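You operate a simulated robot arm through the tools that you are given. There is no shell and no other tool. Be economical: measure what you need, move in short steps, check, and stop when the job is done.

You are at the controls of a simulated two-armed robot. One attempt, no reset.

TASK
On the top of the washing machine, fold the red cloth in half.

Only the result counts: the job must be done as asked and must still hold three seconds after the hand-in. Knocking over, shifting, dropping, spilling or breaking anything else fails it. Flat cloth is picked up by pressing the open fingertips on it (5 to 10 N) and closing them slowly along it; thin cloth reads only 2 to 8 mm in the jaws.

THE ROBOT
Two 7-joint arms with two-finger parallel grippers on one trunk, on a base that drives. Base frame: it is fixed to the floor where the robot stands at the start and does not move with it; the origin is under the middle of the robot, x ahead of it, y to its left, z up; the surface under the hand at the start is at about z = 984. Lengths are in mm, angles in degrees, forces in N, time in s.
The left shoulder is at the start at [71, 156, 1330], the right one opposite. Places, roughly: top of the washing machine [800, 200, 1000]. Payload 3.91 kg a hand.
Tool frame (each hand has its own): the origin (TCP) lies between the finger pads and is the grasp point; the fingertips stand 30 mm ahead of it; z points along the fingers, y is the line along which they close. The gripper opens to 110 mm. The fingers are 20 mm wide and 10 mm thick; the gripper's body (48 by 112 mm) begins 55 mm behind the TCP.
Orientation is that of the tool frame in the base frame, as a unit quaternion [x, y, z, w]. With the fingers straight down and closing along the base's y, the tool's x points along the base's -x, its y along +y and its z along -z.

THE INTERFACE
- The arms move only by the tool drive_tool. It takes "left_deltas", "right_deltas" or both (then of equal length, played together; a hand with none holds still); each is text: rows parted by semicolons, each of 7 numbers parted by spaces: the shift along the tool's x, y, z in units of 50 mm (1.0 is 50 mm), then the turn, a rotation vector about the tool's x, y, z in units of 5 degrees (1.0 is 5 degrees), then the opening in per cent of the stroke, from 0 (shut) to 100 (fully open). In form: tx ty tz rx ry rz hand; .... A call has 1 to 12 rows; each row shifts and turns the commanded pose from where the row before left it, along the tool's axes as they then stand. A call with a number of a shift or a turn outside -1 to 1 is refused whole. Each row takes 0.2 s and may step no farther than 50 mm and 8.6 degrees from the row before; otherwise, or with a gripper value out of range, the whole call is refused. Where a pose cannot be reached the arm comes as near as it can. A force on the tool above 40 N (or 10 N above the force at the start of the call, whichever is more), or a blocked arm, ends the call early, and 0.2 s more pass. The fingers move at their own pace (about 108 mm/s each) and stop on an object; they squeeze with about 21 N. The grip force told is the motor's: it shows also when the fingers shut on nothing. Time passes only in rows, and 0.2 s behind the last, so rows that do not move let the fingers close. It gives the time, the measured TCP pose, the force on the tool (base axes), the opening and the grip force at its end, in the units of the frame above (readings bear some noise), with the torque about the TCP (base axes, N m) and any sound that the robot's microphone picked up.
- Cameras (640 x 400 px; columns grow to the right, rows downward): "scene" is now at [129.1, 23.6, 1546.1]; the picture's right is [0.27, -0.96, 0.00], its down [-0.65, -0.18, -0.73] and it looks along [0.71, 0.20, -0.68] (base axes); focal length 255 px, centre (320, 200). "left" rides on the left gripper at [72, -17, -103] in its tool frame; the picture's right is [0.23, 0.97, 0.00], its down [-0.76, 0.18, -0.62] and it looks along [-0.61, 0.14, 0.78] (tool axes); focal length 222 px, centre (320, 200). "right" rides on the right gripper at [72, 17, -103] in its tool frame; the picture's right is [-0.23, 0.97, 0.00], its down [-0.76, -0.18, -0.62] and it looks along [-0.61, -0.14, 0.78] (tool axes); focal length 222 px, centre (320, 200). There is no depth. A picture from a camera that has moved, and an enlarged one, comes with that camera's place and axes in the base frame and with its lens.
- get_image(camera): a new picture of that camera. It takes no simulated time.
- raise_lower(by): slides the trunk up (or, below 0, down) by that many mm; the arms and the scene camera ride with it, the base frame stays. It gives what a move gives, with no picture.
- roll_base(legs): drives the robot by 1 to 6 legs, each [ahead, left, turn to the left] in mm, mm and degrees, along the robot's own axes; the way and the turn of a leg run together, so that a leg with both is an arc; at most 1500 mm and 180 degrees a leg. The arms and the cameras ride along, it lands a little off, and it stops where it bumps. It gives what a move gives.
- aim_head(pan, tilt): turns the head with the scene camera to pan (to the left, within 86 degrees either way) and tilt (down, from -29 to 69), counted from straight ahead of the robot. It gives what a move gives.
- zoom(camera, box): a new picture of the part [left, top, right, bottom] of that camera's present view, enlarged. It takes no simulated time.
- job_done(): hands the job in; it is judged then, once.

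Go step by step. Nothing tells you exact positions but the pictures and the camera data: compare them with the known pose of the tool, close in by small moves and look again before you grip or let go. The budget is 120 turns and 88 pictures, counting those below and the enlarged ones. Unless the task says otherwise, let go and move clear before handing in.

The tools are called as name(argument=value, ...) on one line, values as JSON. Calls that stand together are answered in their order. drive_tool: Moves the arms, as the interface text tells. Its arguments: {"type":"object","properties":{"left_deltas":{"type":"string"},"right_deltas":{"type":"string"}},"required":[]} The other tools are called the same way: raise_lower (by) slides the trunk up or down; roll_base (legs) drives the base; aim_head (pan, tilt) turns the head that bears the scene camera; get_image (camera) takes a picture; zoom (camera, box) takes an enlarged picture of a part of a camera's view; job_done () hands the job in.

At the start:

```text
time_s: 0.0
left_ee_pos: [431.3, 325.7, 1000.4]
left_tcp_rot: [0.0, 1.0, 0.001, -0.001]
left_wrist_force: [-0.2, 0.9, -0.8]
left_wrist_torque: [-0.02, 0.0, 0.01]
left_width: 110.0
left_grasp_force: 0.1
right_ee_pos: [686.3, -97.4, 1225.5]
right_tcp_rot: [0.0, 1.0, 0.0, 0.0]
right_wrist_force: [-0.5, -0.1, -0.2]
right_wrist_torque: [0.0, 0.01, 0.01]
right_width: 110.1
right_grasp_force: 0.0
trunk travel left (down, up): [-775.0, 165.0]
robot x, y, heading: [-0.3, -0.5, 0.1]
head pan, tilt: [15.5, 42.7]
```

scene: 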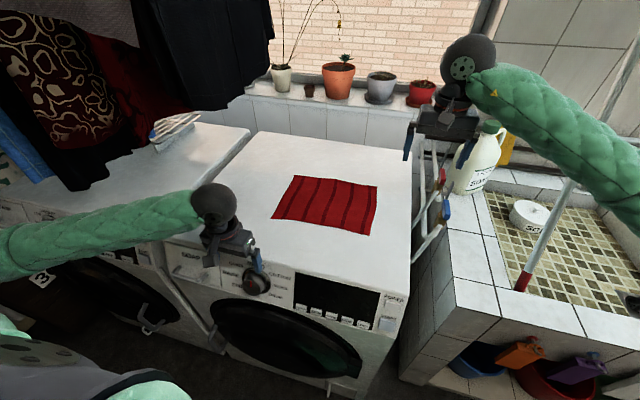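
right: 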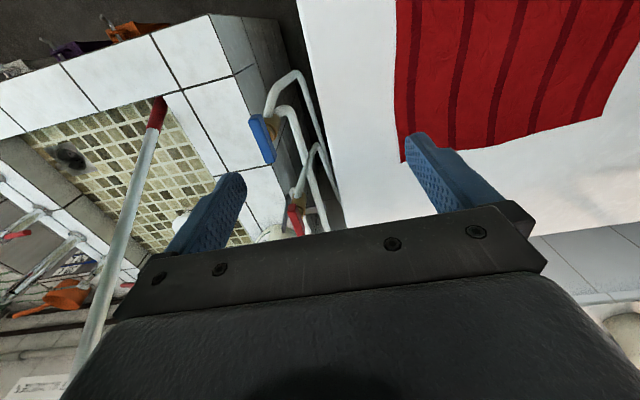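
left: 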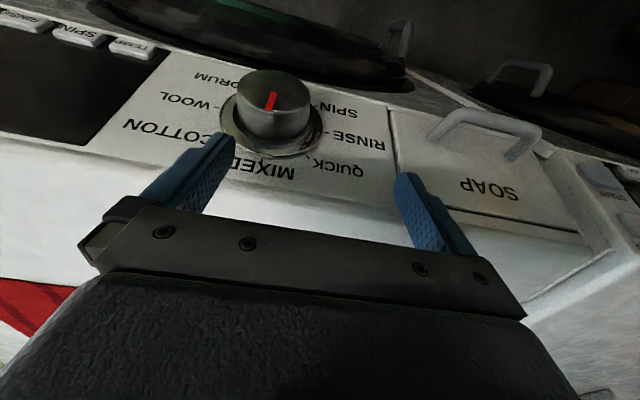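

The red cloth lies flat on the machine, about x 605–825 and y 15–310, with the left hand in front of the machine and the right hand above it. I'll raise the left hand, bring both hands above the two near corners, and look again.

drive_tool(left_deltas="0 0 -1 0 0 0 100; 0 0 -1 0 0 0 100; 0 0 -1 0 0 0 60; 0 0 -0.6 0 0 0 40; -0.9 -0.2 0 0 0 0 40; -0.9 -0.25 0 0 0 0 40; -0.9 -0.25 0 0 0 0 40; -0.9 -0.25 0 0 0 0 40; 0 0 0 0 0 0 40", right_deltas="0 0 0 0 0 0 100; 0 0 0 0 0 0 40; 0.3 0.7 0 0 0 0 40; 0.3 0.7 0 0 0 0 40; 0.3 0.7 0 0 0 0 40; 0.15 0.7 0 0 0 0 40; 0 0 0.5 0 0 0 40; 0 0 0.5 0 0 0 40; 0 0 0 0 0 0 40")

get_image(camera="scene")

get_image(camera="left")

get_image(camera="right")

```text
time_s: 2.0
left_ee_pos: [466.5, 367.1, 1188.9]
left_tcp_rot: [-0.013, 1.0, 0.018, 0.02]
left_wrist_force: [-0.2, 0.0, 1.7]
left_wrist_torque: [0.08, -0.1, 0.05]
left_width: 44.1
left_grasp_force: 0.0
left hand out of reach, approached as far as the arm can: row 1, 2
right_ee_pos: [509.0, 177.9, 1203.8]
right_tcp_rot: [-0.098, 0.995, 0.005, 0.034]
right_wrist_force: [-0.7, 0.1, 1.4]
right_wrist_torque: [0.0, -0.06, 0.02]
right_width: 44.0
right_grasp_force: 0.1
trunk travel left (down, up): [-775.0, 165.0]
robot x, y, heading: [-30.1, 45.2, 8.9]
head pan, tilt: [15.5, 42.7]
stopped in row 9 (left hand): the force on the tool passed its limit at 354 N (the readings are from after the stop); the commanded pose is now the measured one
```

```text
84 pictures are left
camera scene: at [-137.0, 49.6, 1575.3], right [0.41, -0.91, 0.04], down [-0.5, -0.26, -0.82], along [0.76, 0.32, -0.56], focal length 255 px, centre (320, 200)
```

scene: 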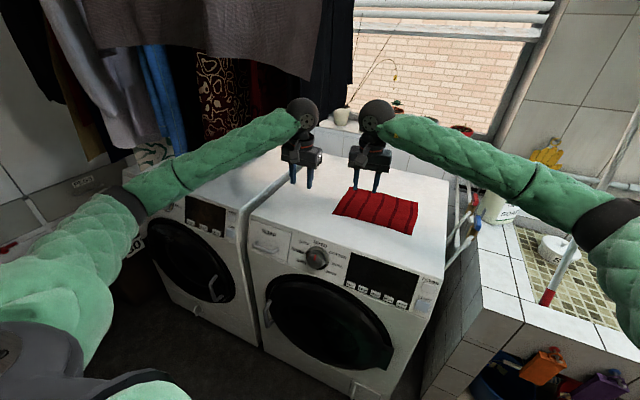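

```text
83 pictures are left
camera left: at [390.5, 345.2, 1289.8], right [-0.25, 0.97, 0.02], down [0.73, 0.17, 0.66], along [0.63, 0.18, -0.75], focal length 222 px, centre (320, 200)
```

left: 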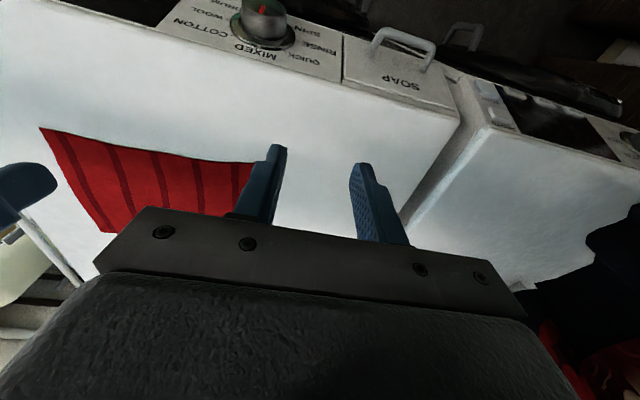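

```text
82 pictures are left
camera right: at [429.3, 179.2, 1301.1], right [0.03, 1.0, 0.02], down [0.74, -0.03, 0.67], along [0.67, -0.01, -0.74], focal length 222 px, centre (320, 200)
```

right: 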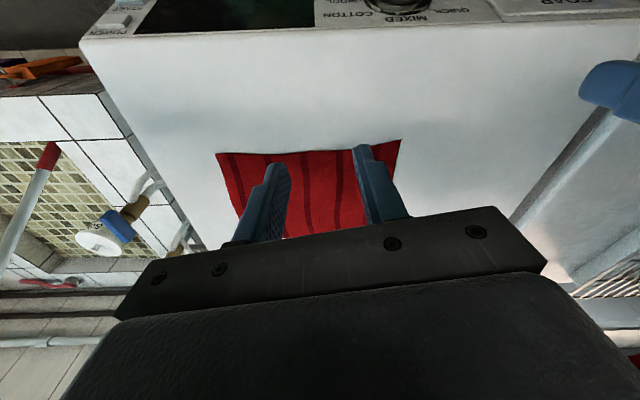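

The left hand hit something hard, and the robot itself has turned and shifted. I'll hold still for a moment and read everything again.

drive_tool(left_deltas="0 0 0 0 0 0 40; 0 0 0 0 0 0 40", right_deltas="0 0 0 0 0 0 40; 0 0 0 0 0 0 40")

get_image(camera="scene")

```text
time_s: 2.3
left_ee_pos: [521.8, 360.4, 1110.8]
left_tcp_rot: [0.015, 0.998, 0.059, 0.018]
left_wrist_force: [26.2, 408.2, -99.5]
left_wrist_torque: [-32.76, 4.07, 8.07]
left_width: 44.0
left_grasp_force: 0.1
right_ee_pos: [532.6, 238.7, 1102.9]
right_tcp_rot: [-0.154, 0.988, 0.021, -0.002]
right_wrist_force: [-26.9, -408.5, 100.4]
right_wrist_torque: [47.85, -3.51, -1.34]
right_width: 44.1
right_grasp_force: 0.1
trunk travel left (down, up): [-775.0, 165.0]
robot x, y, heading: [-37.4, 57.4, 11.3]
head pan, tilt: [15.5, 42.7]
stopped in row 1 (left hand): the arm was blocked; the commanded pose is now the measured one
```

```text
81 pictures are left
camera scene: at [-138.3, 42.0, 1571.3], right [0.45, -0.89, 0.03], down [-0.49, -0.27, -0.83], along [0.74, 0.36, -0.56], focal length 255 px, centre (320, 200)
```

scene: 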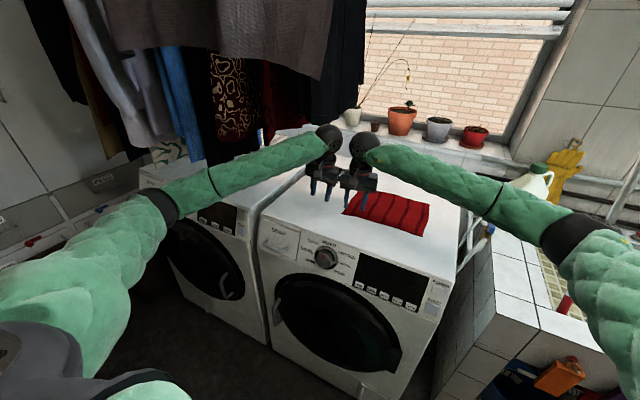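

The robot was pushed off its stance and the two grippers are now pressed against each other. I'll separate them gently, moving left to the left and right to the right, both slightly up.

drive_tool(left_deltas="0 0.5 -0.3 0 0 0 40; 0 0.5 -0.3 0 0 0 40", right_deltas="0 -0.8 -0.3 0 0 0 40; 0 -0.8 -0.3 0 0 0 40")

get_image(camera="scene")

```text
time_s: 2.6
left_ee_pos: [500.9, 341.8, 1096.0]
left_tcp_rot: [0.065, 0.994, 0.068, 0.054]
left_wrist_force: [-47.4, 321.6, -53.3]
left_wrist_torque: [-18.99, -2.94, -0.72]
left_width: 44.0
left_grasp_force: 0.2
right_ee_pos: [508.3, 222.2, 1061.1]
right_tcp_rot: [-0.168, 0.985, 0.022, -0.016]
right_wrist_force: [45.5, -323.0, 55.1]
right_wrist_torque: [36.79, 4.84, -2.68]
right_width: 43.8
right_grasp_force: 0.1
trunk travel left (down, up): [-775.0, 165.0]
robot x, y, heading: [-48.0, 70.2, 13.8]
head pan, tilt: [15.5, 42.7]
stopped in row 1 (left hand): the arm was blocked; the commanded pose is now the measured one
```

```text
80 pictures are left
camera scene: at [-244.4, 38.5, 1569.0], right [0.49, -0.87, 0.05], down [-0.43, -0.29, -0.86], along [0.76, 0.39, -0.51], focal length 255 px, centre (320, 200)
```

scene: 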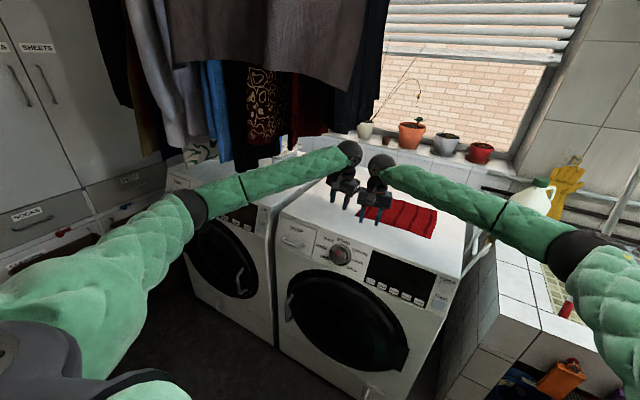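

The view shows the robot leaning back while the hands still press on each other. I'll pull only the right hand sideways to free them, and watch the lean.

drive_tool(right_deltas="0 -1 0 0 0 0 40; 0 -1 0 0 0 0 40")

get_image(camera="scene")

```text
time_s: 3.0
left_ee_pos: [512.8, 365.3, 1054.3]
left_tcp_rot: [0.106, 0.988, 0.087, 0.073]
left_wrist_force: [-29.0, 283.7, -23.3]
left_wrist_torque: [-12.22, -1.31, -1.17]
left_width: 44.2
left_grasp_force: 0.0
right_ee_pos: [504.8, 244.6, 1018.1]
right_tcp_rot: [-0.201, 0.977, 0.054, -0.052]
right_wrist_force: [142.5, -286.2, 254.9]
right_wrist_torque: [19.38, -6.04, -1.6]
right_width: 50.4
right_grasp_force: 10.5
trunk travel left (down, up): [-775.0, 165.0]
robot x, y, heading: [-50.2, 83.2, 16.2]
head pan, tilt: [15.5, 42.7]
stopped in row 1 (left hand): the arm was blocked; the commanded pose is now the measured one
```

```text
79 pictures are left
camera scene: at [-287.1, 35.9, 1572.8], right [0.52, -0.85, 0.06], down [-0.39, -0.3, -0.87], along [0.76, 0.43, -0.49], focal length 255 px, centre (320, 200)
```

scene: 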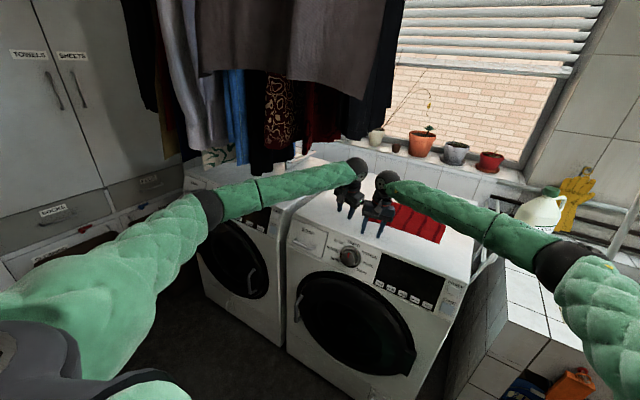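

The robot is tipping back on its rear wheels, with the hands jammed together and the right fingertips resting on the machine. I'll drive the base straight back to bring the wheels under the body and draw the hands off.

roll_base(legs=[[-200, 0, 0]])

get_image(camera="scene")

```text
time_s: 3.6
left_ee_pos: [567.1, 297.5, 1021.0]
left_tcp_rot: [0.202, 0.97, 0.03, 0.13]
left_wrist_force: [181.7, 287.5, 74.1]
left_wrist_torque: [-26.55, 18.41, -6.77]
left_width: 45.2
left_grasp_force: 1.4
right_ee_pos: [448.7, 228.6, 1023.4]
right_tcp_rot: [-0.243, 0.946, 0.112, -0.181]
right_wrist_force: [141.0, -238.1, 262.6]
right_wrist_torque: [16.91, -25.23, -8.7]
right_width: 42.0
right_grasp_force: 0.0
trunk travel left (down, up): [-775.0, 165.0]
robot x, y, heading: [-31.4, 64.5, 11.8]
head pan, tilt: [15.5, 42.7]
stopped in leg 1: the force on the tool passed its limit at 435 N (the readings are from after the stop); the commanded pose is now the measured one
```

```text
78 pictures are left
camera scene: at [-375.7, 3.9, 1565.3], right [0.45, -0.89, 0.08], down [-0.35, -0.25, -0.9], along [0.82, 0.38, -0.43], focal length 255 px, centre (320, 200)
```

scene: 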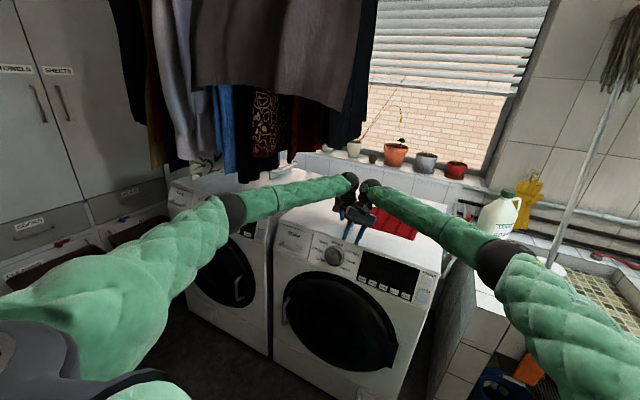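

Both hands are bearing down on the machine and on each other, which is pushing the robot over. I'll lift both hands straight up to unload them.

drive_tool(left_deltas="0 0.3 -0.9 0 0 0 40; 0 0.3 -0.9 0 0 0 40; 0 0.3 -0.9 0 0 0 40", right_deltas="0 -0.3 -0.9 0 0 0 40; 0 -0.3 -0.9 0 0 0 40; 0 -0.3 -0.9 0 0 0 40")

get_image(camera="scene")

```text
time_s: 4.0
left_ee_pos: [584.5, 289.4, 1016.2]
left_tcp_rot: [0.232, 0.955, -0.031, 0.183]
left_wrist_force: [282.6, 321.7, 24.1]
left_wrist_torque: [-37.85, 4.03, -46.56]
left_width: 53.8
left_grasp_force: 7.0
right_ee_pos: [342.8, 273.1, 969.9]
right_tcp_rot: [-0.321, 0.896, 0.074, -0.298]
right_wrist_force: [0.4, 1.1, -0.4]
right_wrist_torque: [-0.03, 0.03, -0.01]
right_width: 43.8
right_grasp_force: 0.0
trunk travel left (down, up): [-775.0, 165.0]
robot x, y, heading: [-35.9, 52.7, 10.6]
head pan, tilt: [15.5, 42.7]
stopped in row 1 (left hand): the arm was blocked; the commanded pose is now the measured one
```

```text
77 pictures are left
camera scene: at [-421.6, 18.9, 1554.4], right [0.42, -0.9, 0.1], down [-0.34, -0.25, -0.91], along [0.84, 0.35, -0.41], focal length 255 px, centre (320, 200)
```

scene: 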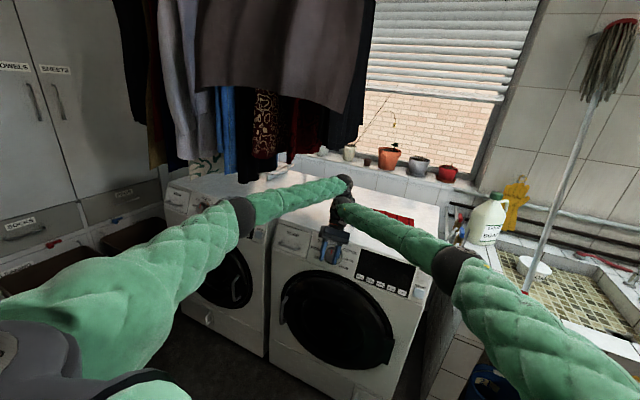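

The right hand is now free in front of the machine and the left gripper presses on the right forearm. I'll move the left away along the push direction and the right back, up and to the right.

drive_tool(left_deltas="0 0.9 0 0 0 0 40; 0 0.9 0 0 0 0 40; 0 0.5 -0.5 0 0 0 40", right_deltas="0.9 0 0 0 0 0 40; 0.9 0 0 0 0 0 40; 0.9 0 0 0 0 0 40")

get_image(camera="scene")

```text
time_s: 4.3
left_ee_pos: [663.8, 176.9, 1054.7]
left_tcp_rot: [0.277, 0.919, -0.134, 0.248]
left_wrist_force: [-0.4, -15.1, 6.3]
left_wrist_torque: [1.26, 0.2, 0.5]
left_width: 43.9
left_grasp_force: 0.0
right_ee_pos: [308.1, 338.8, 910.5]
right_tcp_rot: [-0.417, 0.826, -0.004, -0.379]
right_wrist_force: [-4.9, 5.0, 1.3]
right_wrist_torque: [-0.3, -0.38, 0.39]
right_width: 44.2
right_grasp_force: 0.1
trunk travel left (down, up): [-775.0, 165.0]
robot x, y, heading: [-36.7, 75.4, 13.4]
head pan, tilt: [15.5, 42.7]
stopped in row 1 (left hand): the arm was blocked; the commanded pose is now the measured one
```

```text
76 pictures are left
camera scene: at [-355.4, 14.6, 1559.5], right [0.48, -0.88, 0.07], down [-0.36, -0.27, -0.89], along [0.8, 0.4, -0.44], focal length 255 px, centre (320, 200)
```

scene: 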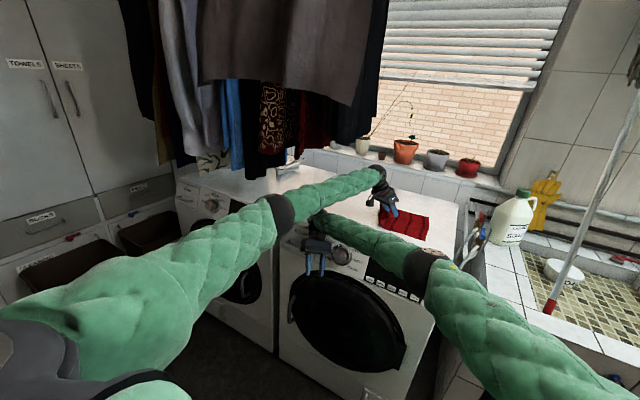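

The lean is easing (about 17° and coming forward) and the contact forces have dropped. I'll lift the left hand up and leftward clear of the cloth and draw the right hand back from the machine's front.

drive_tool(left_deltas="-0.2 0.3 -0.8 0 0 0 40; -0.2 0.3 -0.8 0 0 0 40; -0.2 0.3 -0.8 0 0 0 40", right_deltas="0.7 -0.1 0.6 0 0 0 40; 0.7 -0.1 0.6 0 0 0 40; 0.7 -0.1 0.6 0 0 0 40")

get_image(camera="scene")

```text
time_s: 4.6
left_ee_pos: [757.7, 116.6, 1166.2]
left_tcp_rot: [0.29, 0.878, -0.232, 0.303]
left_wrist_force: [2.6, 8.3, -12.7]
left_wrist_torque: [-1.0, -0.23, -0.39]
left_width: 43.8
left_grasp_force: 0.0
right_ee_pos: [305.7, 356.9, 848.2]
right_tcp_rot: [-0.467, 0.773, -0.098, -0.418]
right_wrist_force: [-0.8, 1.1, 2.0]
right_wrist_torque: [0.01, -0.11, 0.06]
right_width: 43.8
right_grasp_force: 0.1
trunk travel left (down, up): [-775.0, 165.0]
robot x, y, heading: [-37.2, 66.6, 12.8]
head pan, tilt: [15.5, 42.7]
stopped in row 1 (right hand): the force on the tool passed its limit at 345 N (the readings are from after the stop); the commanded pose is now the measured one
```

```text
75 pictures are left
camera scene: at [-284.6, 36.3, 1570.3], right [0.46, -0.88, 0.06], down [-0.41, -0.28, -0.87], along [0.79, 0.38, -0.49], focal length 255 px, centre (320, 200)
```

scene: 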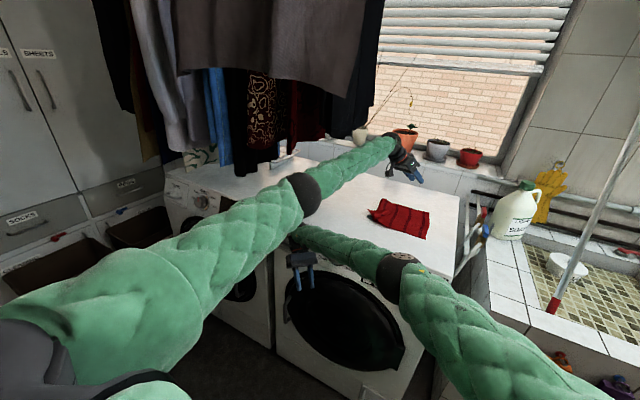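

The robot is rocking back upright (about 13° left) and the cloth is undisturbed. I'll keep pulling the left hand back and away from the pots, and the right hand back from the machine front.

drive_tool(left_deltas="0.4 0.05 -0.8 0 0 0 40; 0.4 0.05 -0.8 0 0 0 40; 0.4 0.05 -0.8 0 0 0 40", right_deltas="0.5 0.35 0.7 0 0 0 40; 0.5 0.35 0.7 0 0 0 40; 0.5 0.35 0.7 0 0 0 40")

get_image(camera="scene")

```text
time_s: 4.9
left_ee_pos: [723.1, -95.7, 1375.6]
left_tcp_rot: [0.384, 0.784, -0.329, 0.361]
left_wrist_force: [1.7, 5.1, -5.4]
left_wrist_torque: [-0.57, -0.11, -0.24]
left_width: 44.3
left_grasp_force: 0.1
right_ee_pos: [267.1, 316.6, 811.1]
right_tcp_rot: [-0.468, 0.771, -0.171, -0.395]
right_wrist_force: [2.3, -2.2, 1.7]
right_wrist_torque: [0.27, 0.0, -0.18]
right_width: 44.2
right_grasp_force: 0.1
trunk travel left (down, up): [-775.0, 165.0]
robot x, y, heading: [-39.6, 34.5, 8.3]
head pan, tilt: [15.5, 42.7]
stopped in row 1 (left hand): the arm was blocked; the commanded pose is now the measured one
```

```text
74 pictures are left
camera scene: at [-306.8, 1.6, 1569.4], right [0.4, -0.91, 0.06], down [-0.41, -0.24, -0.88], along [0.82, 0.33, -0.47], focal length 255 px, centre (320, 200)
```

scene: 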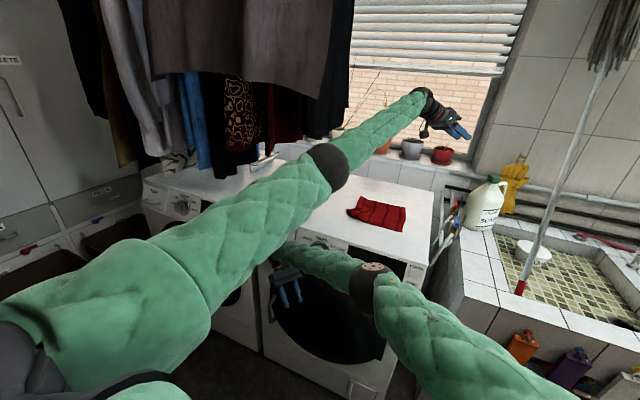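

The arms are crossed, left above right, but nothing on the machine has moved. I'll hold still one call to see whether motion damps out.

drive_tool(left_deltas="0 0 0 0 0 0 40; 0 0 0 0 0 0 40; 0 0 0 0 0 0 40")

drive_tool(left_deltas="0 0 0 0 0 0 40; 0 0 0 0 0 0 40; 0 0 0 0 0 0 40")

get_image(camera="scene")

```text
time_s: 5.2
left_ee_pos: [607.2, -244.7, 1520.5]
left_tcp_rot: [0.476, 0.685, -0.427, 0.35]
left_wrist_force: [2.4, 2.1, -4.7]
left_wrist_torque: [-0.47, 0.09, -0.21]
left_width: 43.9
left_grasp_force: 0.0
right_ee_pos: [324.8, 226.0, 818.2]
right_tcp_rot: [-0.387, 0.805, -0.303, -0.332]
right_wrist_force: [30.7, -65.8, -76.4]
right_wrist_torque: [2.44, 8.72, -6.37]
right_width: 43.9
right_grasp_force: 0.0
trunk travel left (down, up): [-775.0, 165.0]
robot x, y, heading: [-48.0, 16.3, 7.2]
head pan, tilt: [15.5, 42.7]
stopped in row 1 (left hand): the arm was blocked; the commanded pose is now the measured one
```

```text
time_s: 5.6
left_ee_pos: [480.0, -170.2, 1650.1]
left_tcp_rot: [0.507, 0.606, -0.478, 0.384]
left_wrist_force: [2.8, -0.2, -4.7]
left_wrist_torque: [-0.49, 0.07, -0.18]
left_width: 43.9
left_grasp_force: 0.0
right_ee_pos: [307.6, 254.7, 756.3]
right_tcp_rot: [-0.398, 0.785, -0.423, -0.215]
right_wrist_force: [-0.8, 0.8, 3.8]
right_wrist_torque: [0.18, -0.03, 0.02]
right_width: 44.6
right_grasp_force: 0.0
trunk travel left (down, up): [-775.0, 165.0]
robot x, y, heading: [-80.2, 80.8, 18.3]
head pan, tilt: [15.5, 42.7]
stopped in row 1 (left hand): the arm was blocked; the commanded pose is now the measured one
```

```text
73 pictures are left
camera scene: at [-416.7, -11.5, 1563.7], right [0.55, -0.83, 0.08], down [-0.32, -0.3, -0.9], along [0.77, 0.47, -0.43], focal length 255 px, centre (320, 200)
```

scene: 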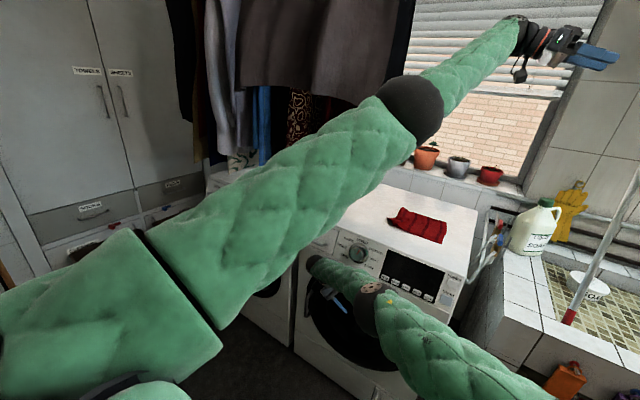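

The left arm is up and free, and the right arm is down in front of the machine, likely levering the robot back against the machine's front. I'll drive back to get clear so the robot can settle on its wheels.

roll_base(legs=[[-300, 0, 0]])

get_image(camera="scene")

```text
time_s: 6.3
left_ee_pos: [515.0, 82.4, 1577.7]
left_tcp_rot: [0.398, 0.7, -0.414, 0.425]
left_wrist_force: [2.1, -9.1, -5.1]
left_wrist_torque: [-0.11, -0.05, 0.05]
left_width: 43.9
left_grasp_force: 0.2
right_ee_pos: [345.7, 247.2, 772.1]
right_tcp_rot: [-0.362, 0.785, -0.481, -0.149]
right_wrist_force: [-235.0, 219.6, -79.8]
right_wrist_torque: [6.01, 5.13, -2.74]
right_width: 0.2
right_grasp_force: 0.1
trunk travel left (down, up): [-775.0, 165.0]
robot x, y, heading: [-100.4, 147.5, 27.9]
head pan, tilt: [15.5, 42.7]
stopped in leg 1: the robot was blocked; the commanded pose is now the measured one
```

```text
72 pictures are left
camera scene: at [-438.8, -55.7, 1559.3], right [0.67, -0.74, 0.06], down [-0.26, -0.31, -0.92], along [0.69, 0.6, -0.4], focal length 255 px, centre (320, 200)
```

scene: 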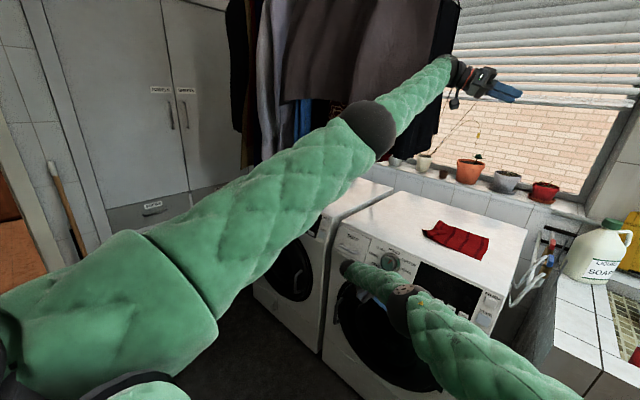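

The right hand is pushing on the machine front and propping the robot back. I'll pull it straight back toward the robot.

drive_tool(right_deltas="0.75 0.58 0.13 0 0 0 0; 0.75 0.58 0.13 0 0 0 0; 0.75 0.58 0.13 0 0 0 0; 0.75 0.58 0.13 0 0 0 0")

drive_tool(right_deltas="0.75 0.58 0.13 0 0 0 0; 0.75 0.58 0.13 0 0 0 0; 0.75 0.58 0.13 0 0 0 0; 0.75 0.58 0.13 0 0 0 0")

get_image(camera="scene")

```text
time_s: 6.6
left_ee_pos: [343.3, 31.0, 1690.2]
left_tcp_rot: [0.481, 0.594, -0.458, 0.453]
left_wrist_force: [0.0, 1.8, -2.6]
left_wrist_torque: [-0.21, -0.03, 0.05]
left_width: 44.0
left_grasp_force: 0.0
right_ee_pos: [320.7, 292.3, 707.6]
right_tcp_rot: [-0.5, 0.651, -0.563, 0.094]
right_wrist_force: [0.8, -4.4, -0.6]
right_wrist_torque: [0.08, 0.05, 0.15]
right_width: 0.1
right_grasp_force: 20.9
trunk travel left (down, up): [-775.0, 165.0]
robot x, y, heading: [-117.5, 169.8, 33.2]
head pan, tilt: [15.5, 42.7]
stopped in row 1 (left hand): the arm was blocked; the commanded pose is now the measured one
```

```text
time_s: 7.0
left_ee_pos: [363.6, 176.5, 1624.6]
left_tcp_rot: [0.385, 0.708, -0.368, 0.464]
left_wrist_force: [-2.2, 2.4, -0.8]
left_wrist_torque: [-0.08, -0.06, -0.01]
left_width: 43.8
left_grasp_force: 0.0
right_ee_pos: [301.5, 312.8, 701.8]
right_tcp_rot: [-0.545, 0.611, -0.558, 0.134]
right_wrist_force: [-0.2, -2.3, 1.4]
right_wrist_torque: [0.09, 0.07, 0.06]
right_width: 0.1
right_grasp_force: 21.1
trunk travel left (down, up): [-775.0, 165.0]
robot x, y, heading: [-116.4, 157.6, 31.5]
head pan, tilt: [15.5, 42.7]
stopped in row 1 (left hand): the arm was blocked; the commanded pose is now the measured one
```

```text
71 pictures are left
camera scene: at [-582.1, -42.3, 1539.8], right [0.71, -0.69, 0.14], down [-0.15, -0.34, -0.93], along [0.69, 0.64, -0.34], focal length 255 px, centre (320, 200)
```

scene: 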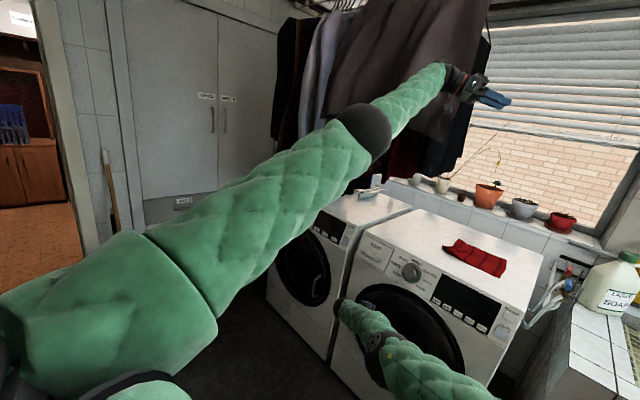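

The robot leans back about 23° now, and both hands are free of contact. I'll lower the trunk a lot to bring the weight down and forward.

raise_lower(by=-600)

get_image(camera="scene")

```text
refused: -600 is not a number from -400 to 400
```

```text
70 pictures are left
camera scene: at [-582.1, -42.3, 1539.8], right [0.71, -0.69, 0.14], down [-0.15, -0.34, -0.93], along [0.69, 0.64, -0.34], focal length 255 px, centre (320, 200)
```

scene: 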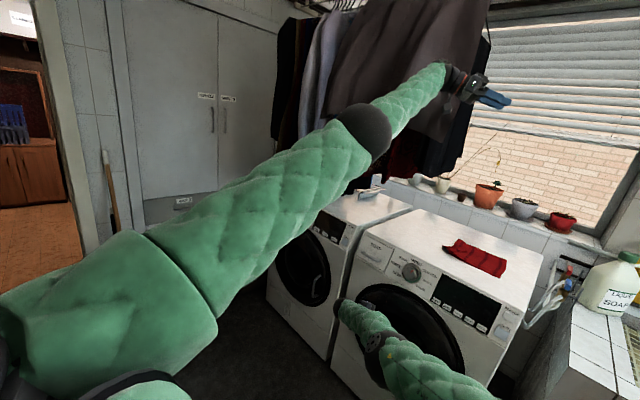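

The limit is 400 mm a call, so I'll lower by 400.

raise_lower(by=-400)

get_image(camera="scene")

```text
time_s: 7.3
left_ee_pos: [300.1, 108.0, 1702.4]
left_tcp_rot: [0.493, 0.598, -0.441, 0.452]
left_wrist_force: [5.0, 1.8, -8.1]
left_wrist_torque: [-0.67, 0.0, -0.46]
left_width: 44.0
left_grasp_force: 0.1
right_ee_pos: [335.2, 272.0, 692.8]
right_tcp_rot: [-0.478, 0.701, -0.526, 0.064]
right_wrist_force: [-293.0, -65.4, 32.4]
right_wrist_torque: [-1.62, 1.55, -5.49]
right_width: 0.2
right_grasp_force: 20.9
trunk travel left (down, up): [-773.0, 167.0]
robot x, y, heading: [-115.2, 168.3, 31.6]
head pan, tilt: [15.5, 42.7]
stopped: the force on the tool passed its limit at 407 N (the readings are from after the stop); the commanded pose is now the measured one
```

```text
69 pictures are left
camera scene: at [-583.5, 32.3, 1548.9], right [0.71, -0.69, 0.17], down [-0.15, -0.38, -0.91], along [0.69, 0.62, -0.37], focal length 255 px, centre (320, 200)
```

scene: 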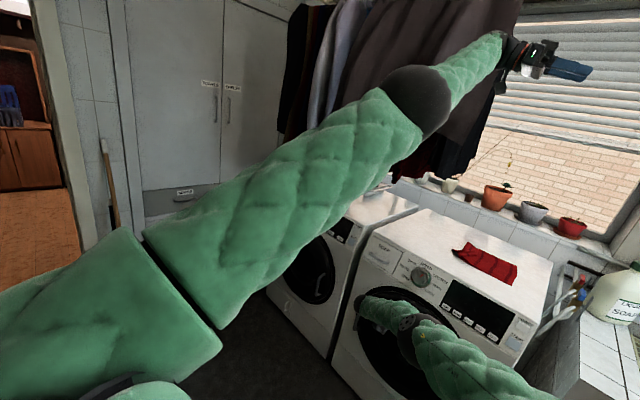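

The right hand hit the machine front again and stopped the trunk. I'll retract the right hand once more and repeat the lowering.

drive_tool(right_deltas="0.5 0.7 0 0 0 0 0")

raise_lower(by=-300)

raise_lower(by=-300)

get_image(camera="scene")

```text
time_s: 7.5
left_ee_pos: [329.3, 162.0, 1620.7]
left_tcp_rot: [0.414, 0.712, -0.349, 0.446]
left_wrist_force: [-2.3, -1.0, 2.5]
left_wrist_torque: [0.23, -0.01, 0.2]
left_width: 44.0
left_grasp_force: 0.1
right_ee_pos: [216.8, 292.9, 602.7]
right_tcp_rot: [-0.519, 0.778, -0.353, 0.036]
right_wrist_force: [-0.7, -1.5, -0.8]
right_wrist_torque: [-0.01, -0.1, 0.06]
right_width: 0.0
right_grasp_force: 20.6
trunk travel left (down, up): [-773.0, 167.0]
robot x, y, heading: [-110.9, 148.4, 28.0]
head pan, tilt: [15.5, 42.7]
stopped in row 1 (right hand): the force on the tool passed its limit at 471 N (the readings are from after the stop); the commanded pose is now the measured one
```

```text
time_s: 7.9
left_ee_pos: [341.6, 100.4, 1618.0]
left_tcp_rot: [0.494, 0.641, -0.419, 0.412]
left_wrist_force: [-3.8, -0.4, -0.2]
left_wrist_torque: [-0.01, -0.12, 0.28]
left_width: 44.0
left_grasp_force: 0.1
right_ee_pos: [270.1, 226.2, 552.4]
right_tcp_rot: [-0.446, 0.847, -0.283, -0.061]
right_wrist_force: [0.7, 1.9, 0.3]
right_wrist_torque: [-0.14, 0.02, -0.02]
right_width: 0.0
right_grasp_force: 20.9
trunk travel left (down, up): [-771.0, 169.0]
robot x, y, heading: [-115.8, 159.2, 30.3]
head pan, tilt: [15.5, 42.7]
stopped: the arm was blocked; the commanded pose is now the measured one
```

```text
time_s: 8.2
left_ee_pos: [384.3, 99.4, 1523.1]
left_tcp_rot: [0.415, 0.763, -0.31, 0.385]
left_wrist_force: [2.3, 7.5, -11.6]
left_wrist_torque: [-1.11, -0.25, -0.29]
left_width: 44.2
left_grasp_force: 0.0
right_ee_pos: [154.2, 167.0, 533.4]
right_tcp_rot: [-0.339, 0.908, -0.177, -0.172]
right_wrist_force: [-0.9, -0.8, 2.0]
right_wrist_torque: [0.14, -0.1, 0.02]
right_width: 0.0
right_grasp_force: 21.1
trunk travel left (down, up): [-770.0, 170.0]
robot x, y, heading: [-109.1, 140.4, 26.8]
head pan, tilt: [15.5, 42.7]
stopped: the arm was blocked; the commanded pose is now the measured one
```

```text
68 pictures are left
camera scene: at [-607.3, -69.2, 1532.5], right [0.65, -0.75, 0.12], down [-0.16, -0.29, -0.94], along [0.74, 0.59, -0.31], focal length 255 px, centre (320, 200)
```

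scene: 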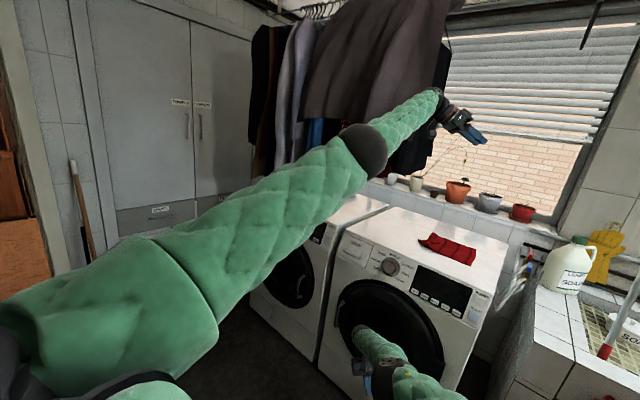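

The lean is about 25° but seems no longer to be growing, so the robot may be resting on something behind. I'll turn the head to look to the side and back while everything else holds.

aim_head(pan=86, tilt=30)

get_image(camera="scene")

get_image(camera="right")

```text
time_s: 9.6
left_ee_pos: [762.5, 11.1, 1269.1]
left_tcp_rot: [0.407, 0.703, -0.52, 0.264]
left_wrist_force: [-0.2, -1.8, -0.4]
left_wrist_torque: [-0.05, -0.01, -0.01]
left_width: 44.0
left_grasp_force: 0.1
right_ee_pos: [249.9, 9.6, 323.2]
right_tcp_rot: [-0.321, 0.868, -0.228, -0.301]
right_wrist_force: [-44.1, 4.6, -13.6]
right_wrist_torque: [-1.01, -2.22, 2.31]
right_width: 0.0
right_grasp_force: 21.4
trunk travel left (down, up): [-770.0, 170.0]
robot x, y, heading: [-160.2, 66.2, 14.3]
head pan, tilt: [85.9, 30.0]
```

```text
67 pictures are left
camera scene: at [-261.5, 144.6, 1574.7], right [0.98, 0.17, 0.09], down [0.16, -0.48, -0.86], along [-0.11, 0.86, -0.5], focal length 255 px, centre (320, 200)
```

scene: 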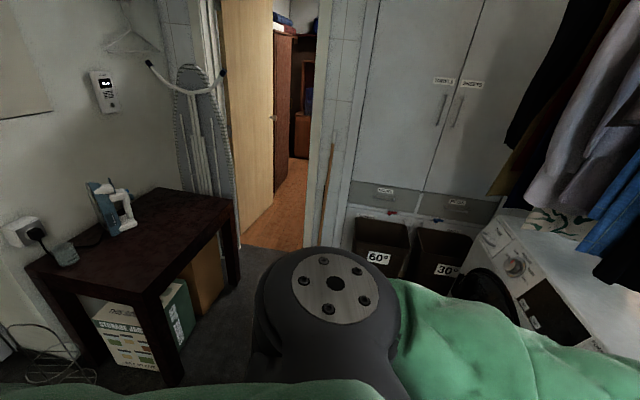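

```text
66 pictures are left
camera right: at [233.5, 53.3, 442.2], right [-0.54, 0.77, -0.35], down [0.82, 0.57, -0.03], along [0.18, -0.3, -0.94], focal length 222 px, centre (320, 200)
```

right: 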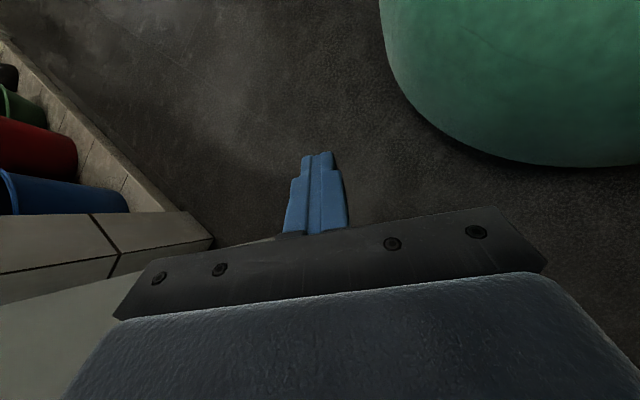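

The robot settled forward a good deal while the head turned; only about 5° of lean shows now. I'll let more time pass with another head move, bringing the view back to the machine.

aim_head(pan=10, tilt=45)

get_image(camera="scene")

```text
time_s: 11.1
left_ee_pos: [775.2, 55.2, 1301.5]
left_tcp_rot: [0.394, 0.725, -0.482, 0.295]
left_wrist_force: [-0.5, 0.9, 0.4]
left_wrist_torque: [0.0, -0.02, 0.01]
left_width: 44.1
left_grasp_force: 0.0
right_ee_pos: [254.2, 6.8, 321.1]
right_tcp_rot: [-0.343, 0.857, -0.237, -0.304]
right_wrist_force: [-1.0, 0.4, -0.2]
right_wrist_torque: [0.01, 0.0, -0.01]
right_width: 0.0
right_grasp_force: 21.3
trunk travel left (down, up): [-770.0, 170.0]
robot x, y, heading: [-103.1, 65.8, 18.3]
head pan, tilt: [10.0, 45.0]
```

```text
65 pictures are left
camera scene: at [-175.3, 60.7, 1560.4], right [0.47, -0.88, 0.02], down [-0.53, -0.31, -0.79], along [0.7, 0.36, -0.61], focal length 255 px, centre (320, 200)
```

scene: 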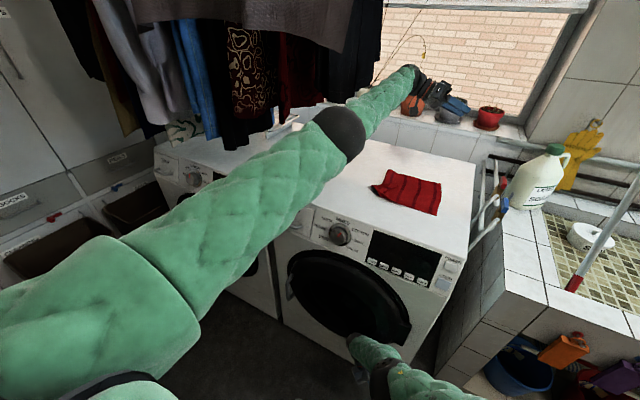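

The lean is down to about 7° and still falling, and the cloth lies as before. I'll give it more time.

aim_head(pan=30, tilt=45)

aim_head(pan=-20, tilt=55)

get_image(camera="scene")

```text
time_s: 11.9
left_ee_pos: [775.2, 54.0, 1301.2]
left_tcp_rot: [0.395, 0.724, -0.483, 0.295]
left_wrist_force: [0.4, -0.7, -0.3]
left_wrist_torque: [0.0, 0.0, -0.01]
left_width: 43.9
left_grasp_force: 0.1
right_ee_pos: [253.3, 6.6, 321.7]
right_tcp_rot: [-0.343, 0.857, -0.237, -0.303]
right_wrist_force: [-0.4, 0.2, 0.1]
right_wrist_torque: [0.0, 0.01, 0.03]
right_width: 0.0
right_grasp_force: 21.2
trunk travel left (down, up): [-770.0, 170.0]
robot x, y, heading: [-105.3, 66.5, 18.4]
head pan, tilt: [30.0, 45.0]
```

```text
time_s: 13.1
left_ee_pos: [776.3, 55.7, 1301.4]
left_tcp_rot: [0.394, 0.724, -0.483, 0.295]
left_wrist_force: [-0.2, -0.2, 0.2]
left_wrist_torque: [0.02, 0.03, -0.03]
left_width: 44.2
left_grasp_force: 0.0
right_ee_pos: [253.3, 7.0, 320.9]
right_tcp_rot: [-0.343, 0.857, -0.237, -0.303]
right_wrist_force: [0.0, -0.1, -0.3]
right_wrist_torque: [0.03, -0.03, -0.03]
right_width: 0.0
right_grasp_force: 21.4
trunk travel left (down, up): [-770.0, 170.0]
robot x, y, heading: [-104.0, 67.1, 18.5]
head pan, tilt: [-20.0, 55.0]
```

```text
64 pictures are left
camera scene: at [-172.1, 21.7, 1545.5], right [-0.03, -1.0, -0.04], down [-0.74, 0.05, -0.67], along [0.67, 0.01, -0.74], focal length 255 px, centre (320, 200)
```

scene: 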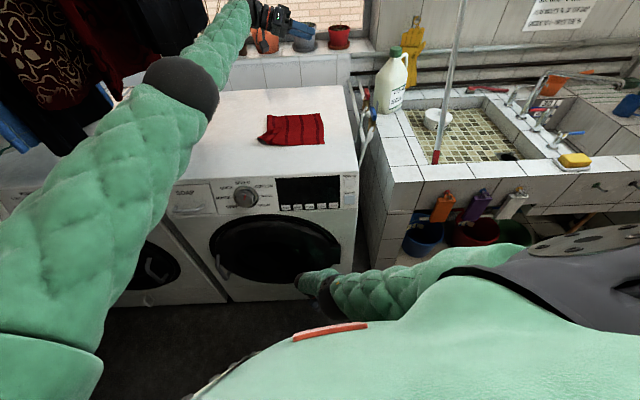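

The robot now stands still, though with a ~7° lean; hands are free of load. I'll test with one gentle hold row whether the arm control is calm, and look from the right hand.

drive_tool(right_deltas="0 0 0 0 0 0 0")

get_image(camera="left")

```text
time_s: 13.4
left_ee_pos: [750.2, 65.0, 1284.1]
left_tcp_rot: [0.417, 0.695, -0.505, 0.297]
left_wrist_force: [2.8, -4.2, 0.1]
left_wrist_torque: [0.1, 0.04, -0.16]
left_width: 44.1
left_grasp_force: 0.1
right_ee_pos: [248.1, -6.3, 331.5]
right_tcp_rot: [-0.325, 0.842, -0.276, -0.329]
right_wrist_force: [-0.3, 0.1, 0.7]
right_wrist_torque: [-0.03, 0.0, -0.02]
right_width: 0.0
right_grasp_force: 21.2
trunk travel left (down, up): [-770.0, 170.0]
robot x, y, heading: [-118.3, 77.6, 20.7]
head pan, tilt: [-20.0, 55.0]
stopped in row 1 (left hand): the arm was blocked; the commanded pose is now the measured one
```

```text
63 pictures are left
camera left: at [701.2, 182.3, 1264.5], right [0.75, 0.2, -0.63], down [0.52, 0.4, 0.75], along [0.41, -0.89, 0.2], focal length 222 px, centre (320, 200)
```

left: 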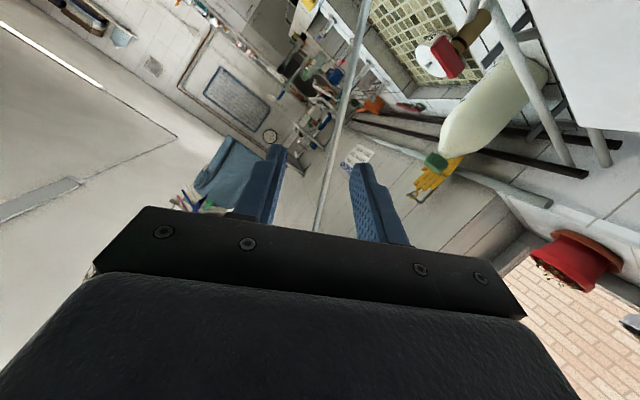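

Arm commands go wrong while the robot leans, so the lean must go first. I'll drive back a little, with both hands free, so that whatever props the robot lets go.

roll_base(legs=[[-200, 0, 0]])

get_image(camera="scene")

```text
time_s: 14.2
left_ee_pos: [913.5, 64.4, 1015.4]
left_tcp_rot: [0.331, 0.763, -0.51, 0.219]
left_wrist_force: [-149.0, -103.7, 286.3]
left_wrist_torque: [12.86, -1.96, 5.54]
left_width: 20.3
left_grasp_force: 0.0
right_ee_pos: [245.6, -132.2, 282.9]
right_tcp_rot: [-0.248, 0.798, -0.259, -0.485]
right_wrist_force: [3.5, -14.0, -6.6]
right_wrist_torque: [0.09, 0.49, -0.9]
right_width: 0.0
right_grasp_force: 21.1
trunk travel left (down, up): [-770.0, 170.0]
robot x, y, heading: [-122.3, 32.3, 14.2]
head pan, tilt: [-20.0, 55.0]
stopped in leg 1: the robot was blocked; the commanded pose is now the measured one
```

```text
62 pictures are left
camera scene: at [15.3, 38.0, 1525.9], right [-0.1, -1.0, 0.0], down [-0.82, 0.08, -0.56], along [0.56, -0.06, -0.83], focal length 255 px, centre (320, 200)
```

scene: 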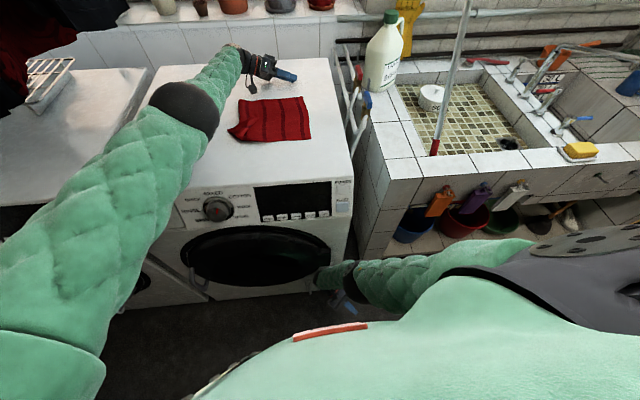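

The robot came upright and the left hand touched down on the machine behind the cloth. I'll let it settle with a small head move before doing anything more.

aim_head(pan=0, tilt=50)

get_image(camera="scene")

```text
time_s: 15.0
left_ee_pos: [911.0, 128.2, 1021.9]
left_tcp_rot: [0.31, 0.784, -0.485, 0.231]
left_wrist_force: [0.6, 0.5, -0.2]
left_wrist_torque: [-0.04, -0.01, -0.01]
left_width: 43.8
left_grasp_force: 0.5
right_ee_pos: [200.8, -59.0, 273.3]
right_tcp_rot: [-0.294, 0.797, -0.243, -0.469]
right_wrist_force: [-0.1, -0.5, 0.4]
right_wrist_torque: [0.02, -0.05, 0.0]
right_width: 0.0
right_grasp_force: 21.2
trunk travel left (down, up): [-770.0, 170.0]
robot x, y, heading: [-124.4, 42.6, 16.1]
head pan, tilt: [0.0, 50.0]
```

```text
61 pictures are left
camera scene: at [-0.1, 80.2, 1530.2], right [0.28, -0.96, 0.0], down [-0.74, -0.21, -0.64], along [0.62, 0.18, -0.77], focal length 255 px, centre (320, 200)
```

scene: 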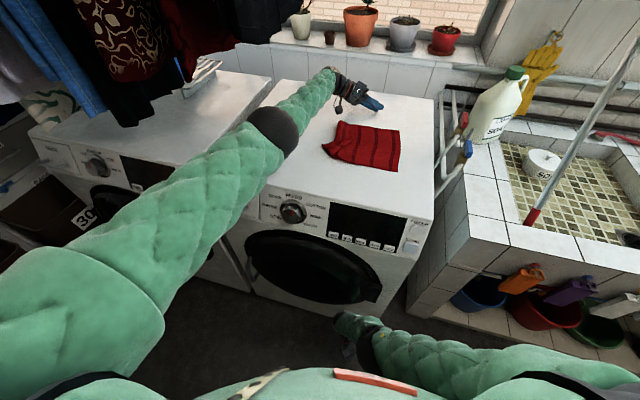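

The robot stands upright and still, the forces are zero, and other things look in place. I'll test the arm control with one still row, then lift the left hand slowly.

drive_tool(left_deltas="0 0 0 0 0 0 40")

```text
time_s: 15.4
left_ee_pos: [913.1, 122.3, 1025.2]
left_tcp_rot: [0.312, 0.783, -0.486, 0.232]
left_wrist_force: [-0.4, 0.3, -0.5]
left_wrist_torque: [0.0, 0.0, -0.01]
left_width: 44.0
left_grasp_force: 0.1
right_ee_pos: [200.3, -59.8, 272.9]
right_tcp_rot: [-0.295, 0.796, -0.243, -0.47]
right_wrist_force: [0.5, 0.4, 0.2]
right_wrist_torque: [0.03, 0.0, 0.0]
right_width: 0.2
right_grasp_force: 20.9
trunk travel left (down, up): [-770.0, 170.0]
robot x, y, heading: [-117.7, 41.2, 15.7]
head pan, tilt: [0.0, 50.0]
```

Control is calm again. I'll lift the left hand straight up slowly from behind the cloth.

drive_tool(left_deltas="-0.1 -0.09 -0.06 0 0 0 40; -0.2 -0.185 -0.126 0 0 0 40; -0.2 -0.185 -0.126 0 0 0 40; -0.2 -0.185 -0.126 0 0 0 40; -0.2 -0.185 -0.126 0 0 0 40; -0.2 -0.185 -0.126 0 0 0 40; -0.2 -0.185 -0.126 0 0 0 40; -0.1 -0.09 -0.06 0 0 0 40; 0 0 0 0 0 0 40")

get_image(camera="scene")

```text
time_s: 17.4
left_ee_pos: [912.8, 122.4, 1132.3]
left_tcp_rot: [0.312, 0.783, -0.486, 0.232]
left_wrist_force: [0.0, 0.5, -0.5]
left_wrist_torque: [0.02, 0.03, 0.02]
left_width: 44.4
left_grasp_force: 0.0
right_ee_pos: [200.7, -61.0, 272.9]
right_tcp_rot: [-0.295, 0.796, -0.243, -0.47]
right_wrist_force: [0.1, -0.2, -0.4]
right_wrist_torque: [-0.01, -0.01, 0.01]
right_width: 0.3
right_grasp_force: 20.7
trunk travel left (down, up): [-770.0, 170.0]
robot x, y, heading: [-119.8, 42.2, 15.8]
head pan, tilt: [0.0, 50.0]
```

```text
60 pictures are left
camera scene: at [1.5, 78.1, 1530.9], right [0.27, -0.96, 0.0], down [-0.74, -0.21, -0.64], along [0.62, 0.18, -0.77], focal length 255 px, centre (320, 200)
```

scene: 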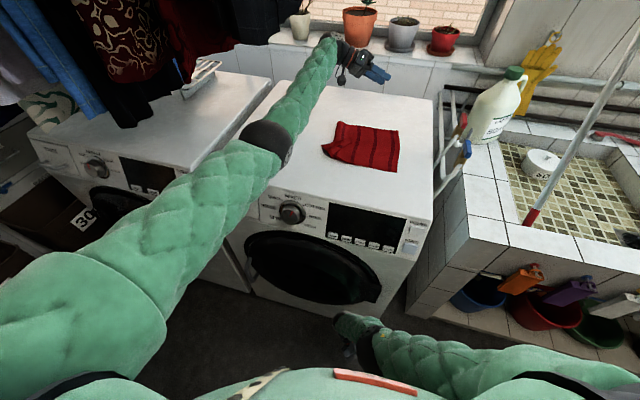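

Lifting works cleanly. Next I'll bring the left hand back and up over the machine before straightening it.

drive_tool(left_deltas="0.07 -0.18 -0.12 0 0 0 40; 0.135 -0.357 -0.253 0 0 0 40; 0.135 -0.357 -0.253 0 0 0 40; 0.135 -0.357 -0.253 0 0 0 40; 0.135 -0.357 -0.253 0 0 0 40; 0.135 -0.357 -0.253 0 0 0 40; 0.135 -0.357 -0.253 0 0 0 40; 0.135 -0.357 -0.253 0 0 0 40; 0.135 -0.357 -0.253 0 0 0 40; 0.135 -0.357 -0.253 0 0 0 40; 0.07 -0.18 -0.12 0 0 0 40; 0 0 0 0 0 0 40")

```text
time_s: 20.0
left_ee_pos: [739.5, 180.4, 1240.3]
left_tcp_rot: [0.315, 0.783, -0.486, 0.225]
left_wrist_force: [0.9, -0.3, -0.4]
left_wrist_torque: [-0.02, 0.01, 0.0]
left_width: 44.1
left_grasp_force: 0.0
right_ee_pos: [201.8, -62.4, 268.8]
right_tcp_rot: [-0.293, 0.796, -0.237, -0.473]
right_wrist_force: [1.0, 0.6, 0.5]
right_wrist_torque: [0.03, 0.02, 0.03]
right_width: 0.1
right_grasp_force: 21.2
trunk travel left (down, up): [-770.0, 170.0]
robot x, y, heading: [-120.3, 46.7, 15.2]
head pan, tilt: [0.0, 50.0]
```

The left hand is clear above the machine. Now I'll turn it gradually towards fingers-down.

drive_tool(left_deltas="0 0 0 -0.27 0.13 -0.18 40; 0 0 0 -0.55 0.26 -0.35 40; 0 0 0 -0.55 0.26 -0.35 40; 0 0 0 -0.55 0.26 -0.35 40; 0 0 0 -0.55 0.26 -0.35 40; 0 0 0 -0.55 0.26 -0.35 40; 0 0 0 -0.55 0.26 -0.35 40; 0 0 0 -0.55 0.26 -0.35 40; 0 0 0 -0.55 0.26 -0.35 40; 0 0 0 -0.55 0.26 -0.35 40; 0 0 0 -0.27 0.13 -0.18 40; 0 0 0 0 0 0 40")

get_image(camera="scene")

```text
time_s: 22.6
left_ee_pos: [736.9, 188.5, 1229.9]
left_tcp_rot: [0.178, 0.935, -0.279, 0.124]
left_wrist_force: [-0.2, -0.5, 0.5]
left_wrist_torque: [0.0, 0.0, 0.0]
left_width: 44.0
left_grasp_force: 0.1
right_ee_pos: [202.3, -60.9, 269.3]
right_tcp_rot: [-0.295, 0.795, -0.24, -0.473]
right_wrist_force: [-0.6, 0.0, 0.4]
right_wrist_torque: [-0.01, 0.0, 0.06]
right_width: 0.0
right_grasp_force: 21.3
trunk travel left (down, up): [-770.0, 170.0]
robot x, y, heading: [-121.4, 44.3, 15.8]
head pan, tilt: [0.0, 50.0]
```

```text
59 pictures are left
camera scene: at [11.6, 73.7, 1529.6], right [0.27, -0.96, 0.0], down [-0.74, -0.21, -0.64], along [0.61, 0.18, -0.77], focal length 255 px, centre (320, 200)
```

scene: 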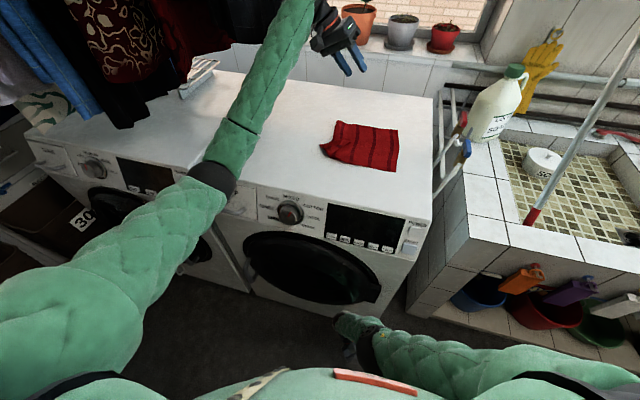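

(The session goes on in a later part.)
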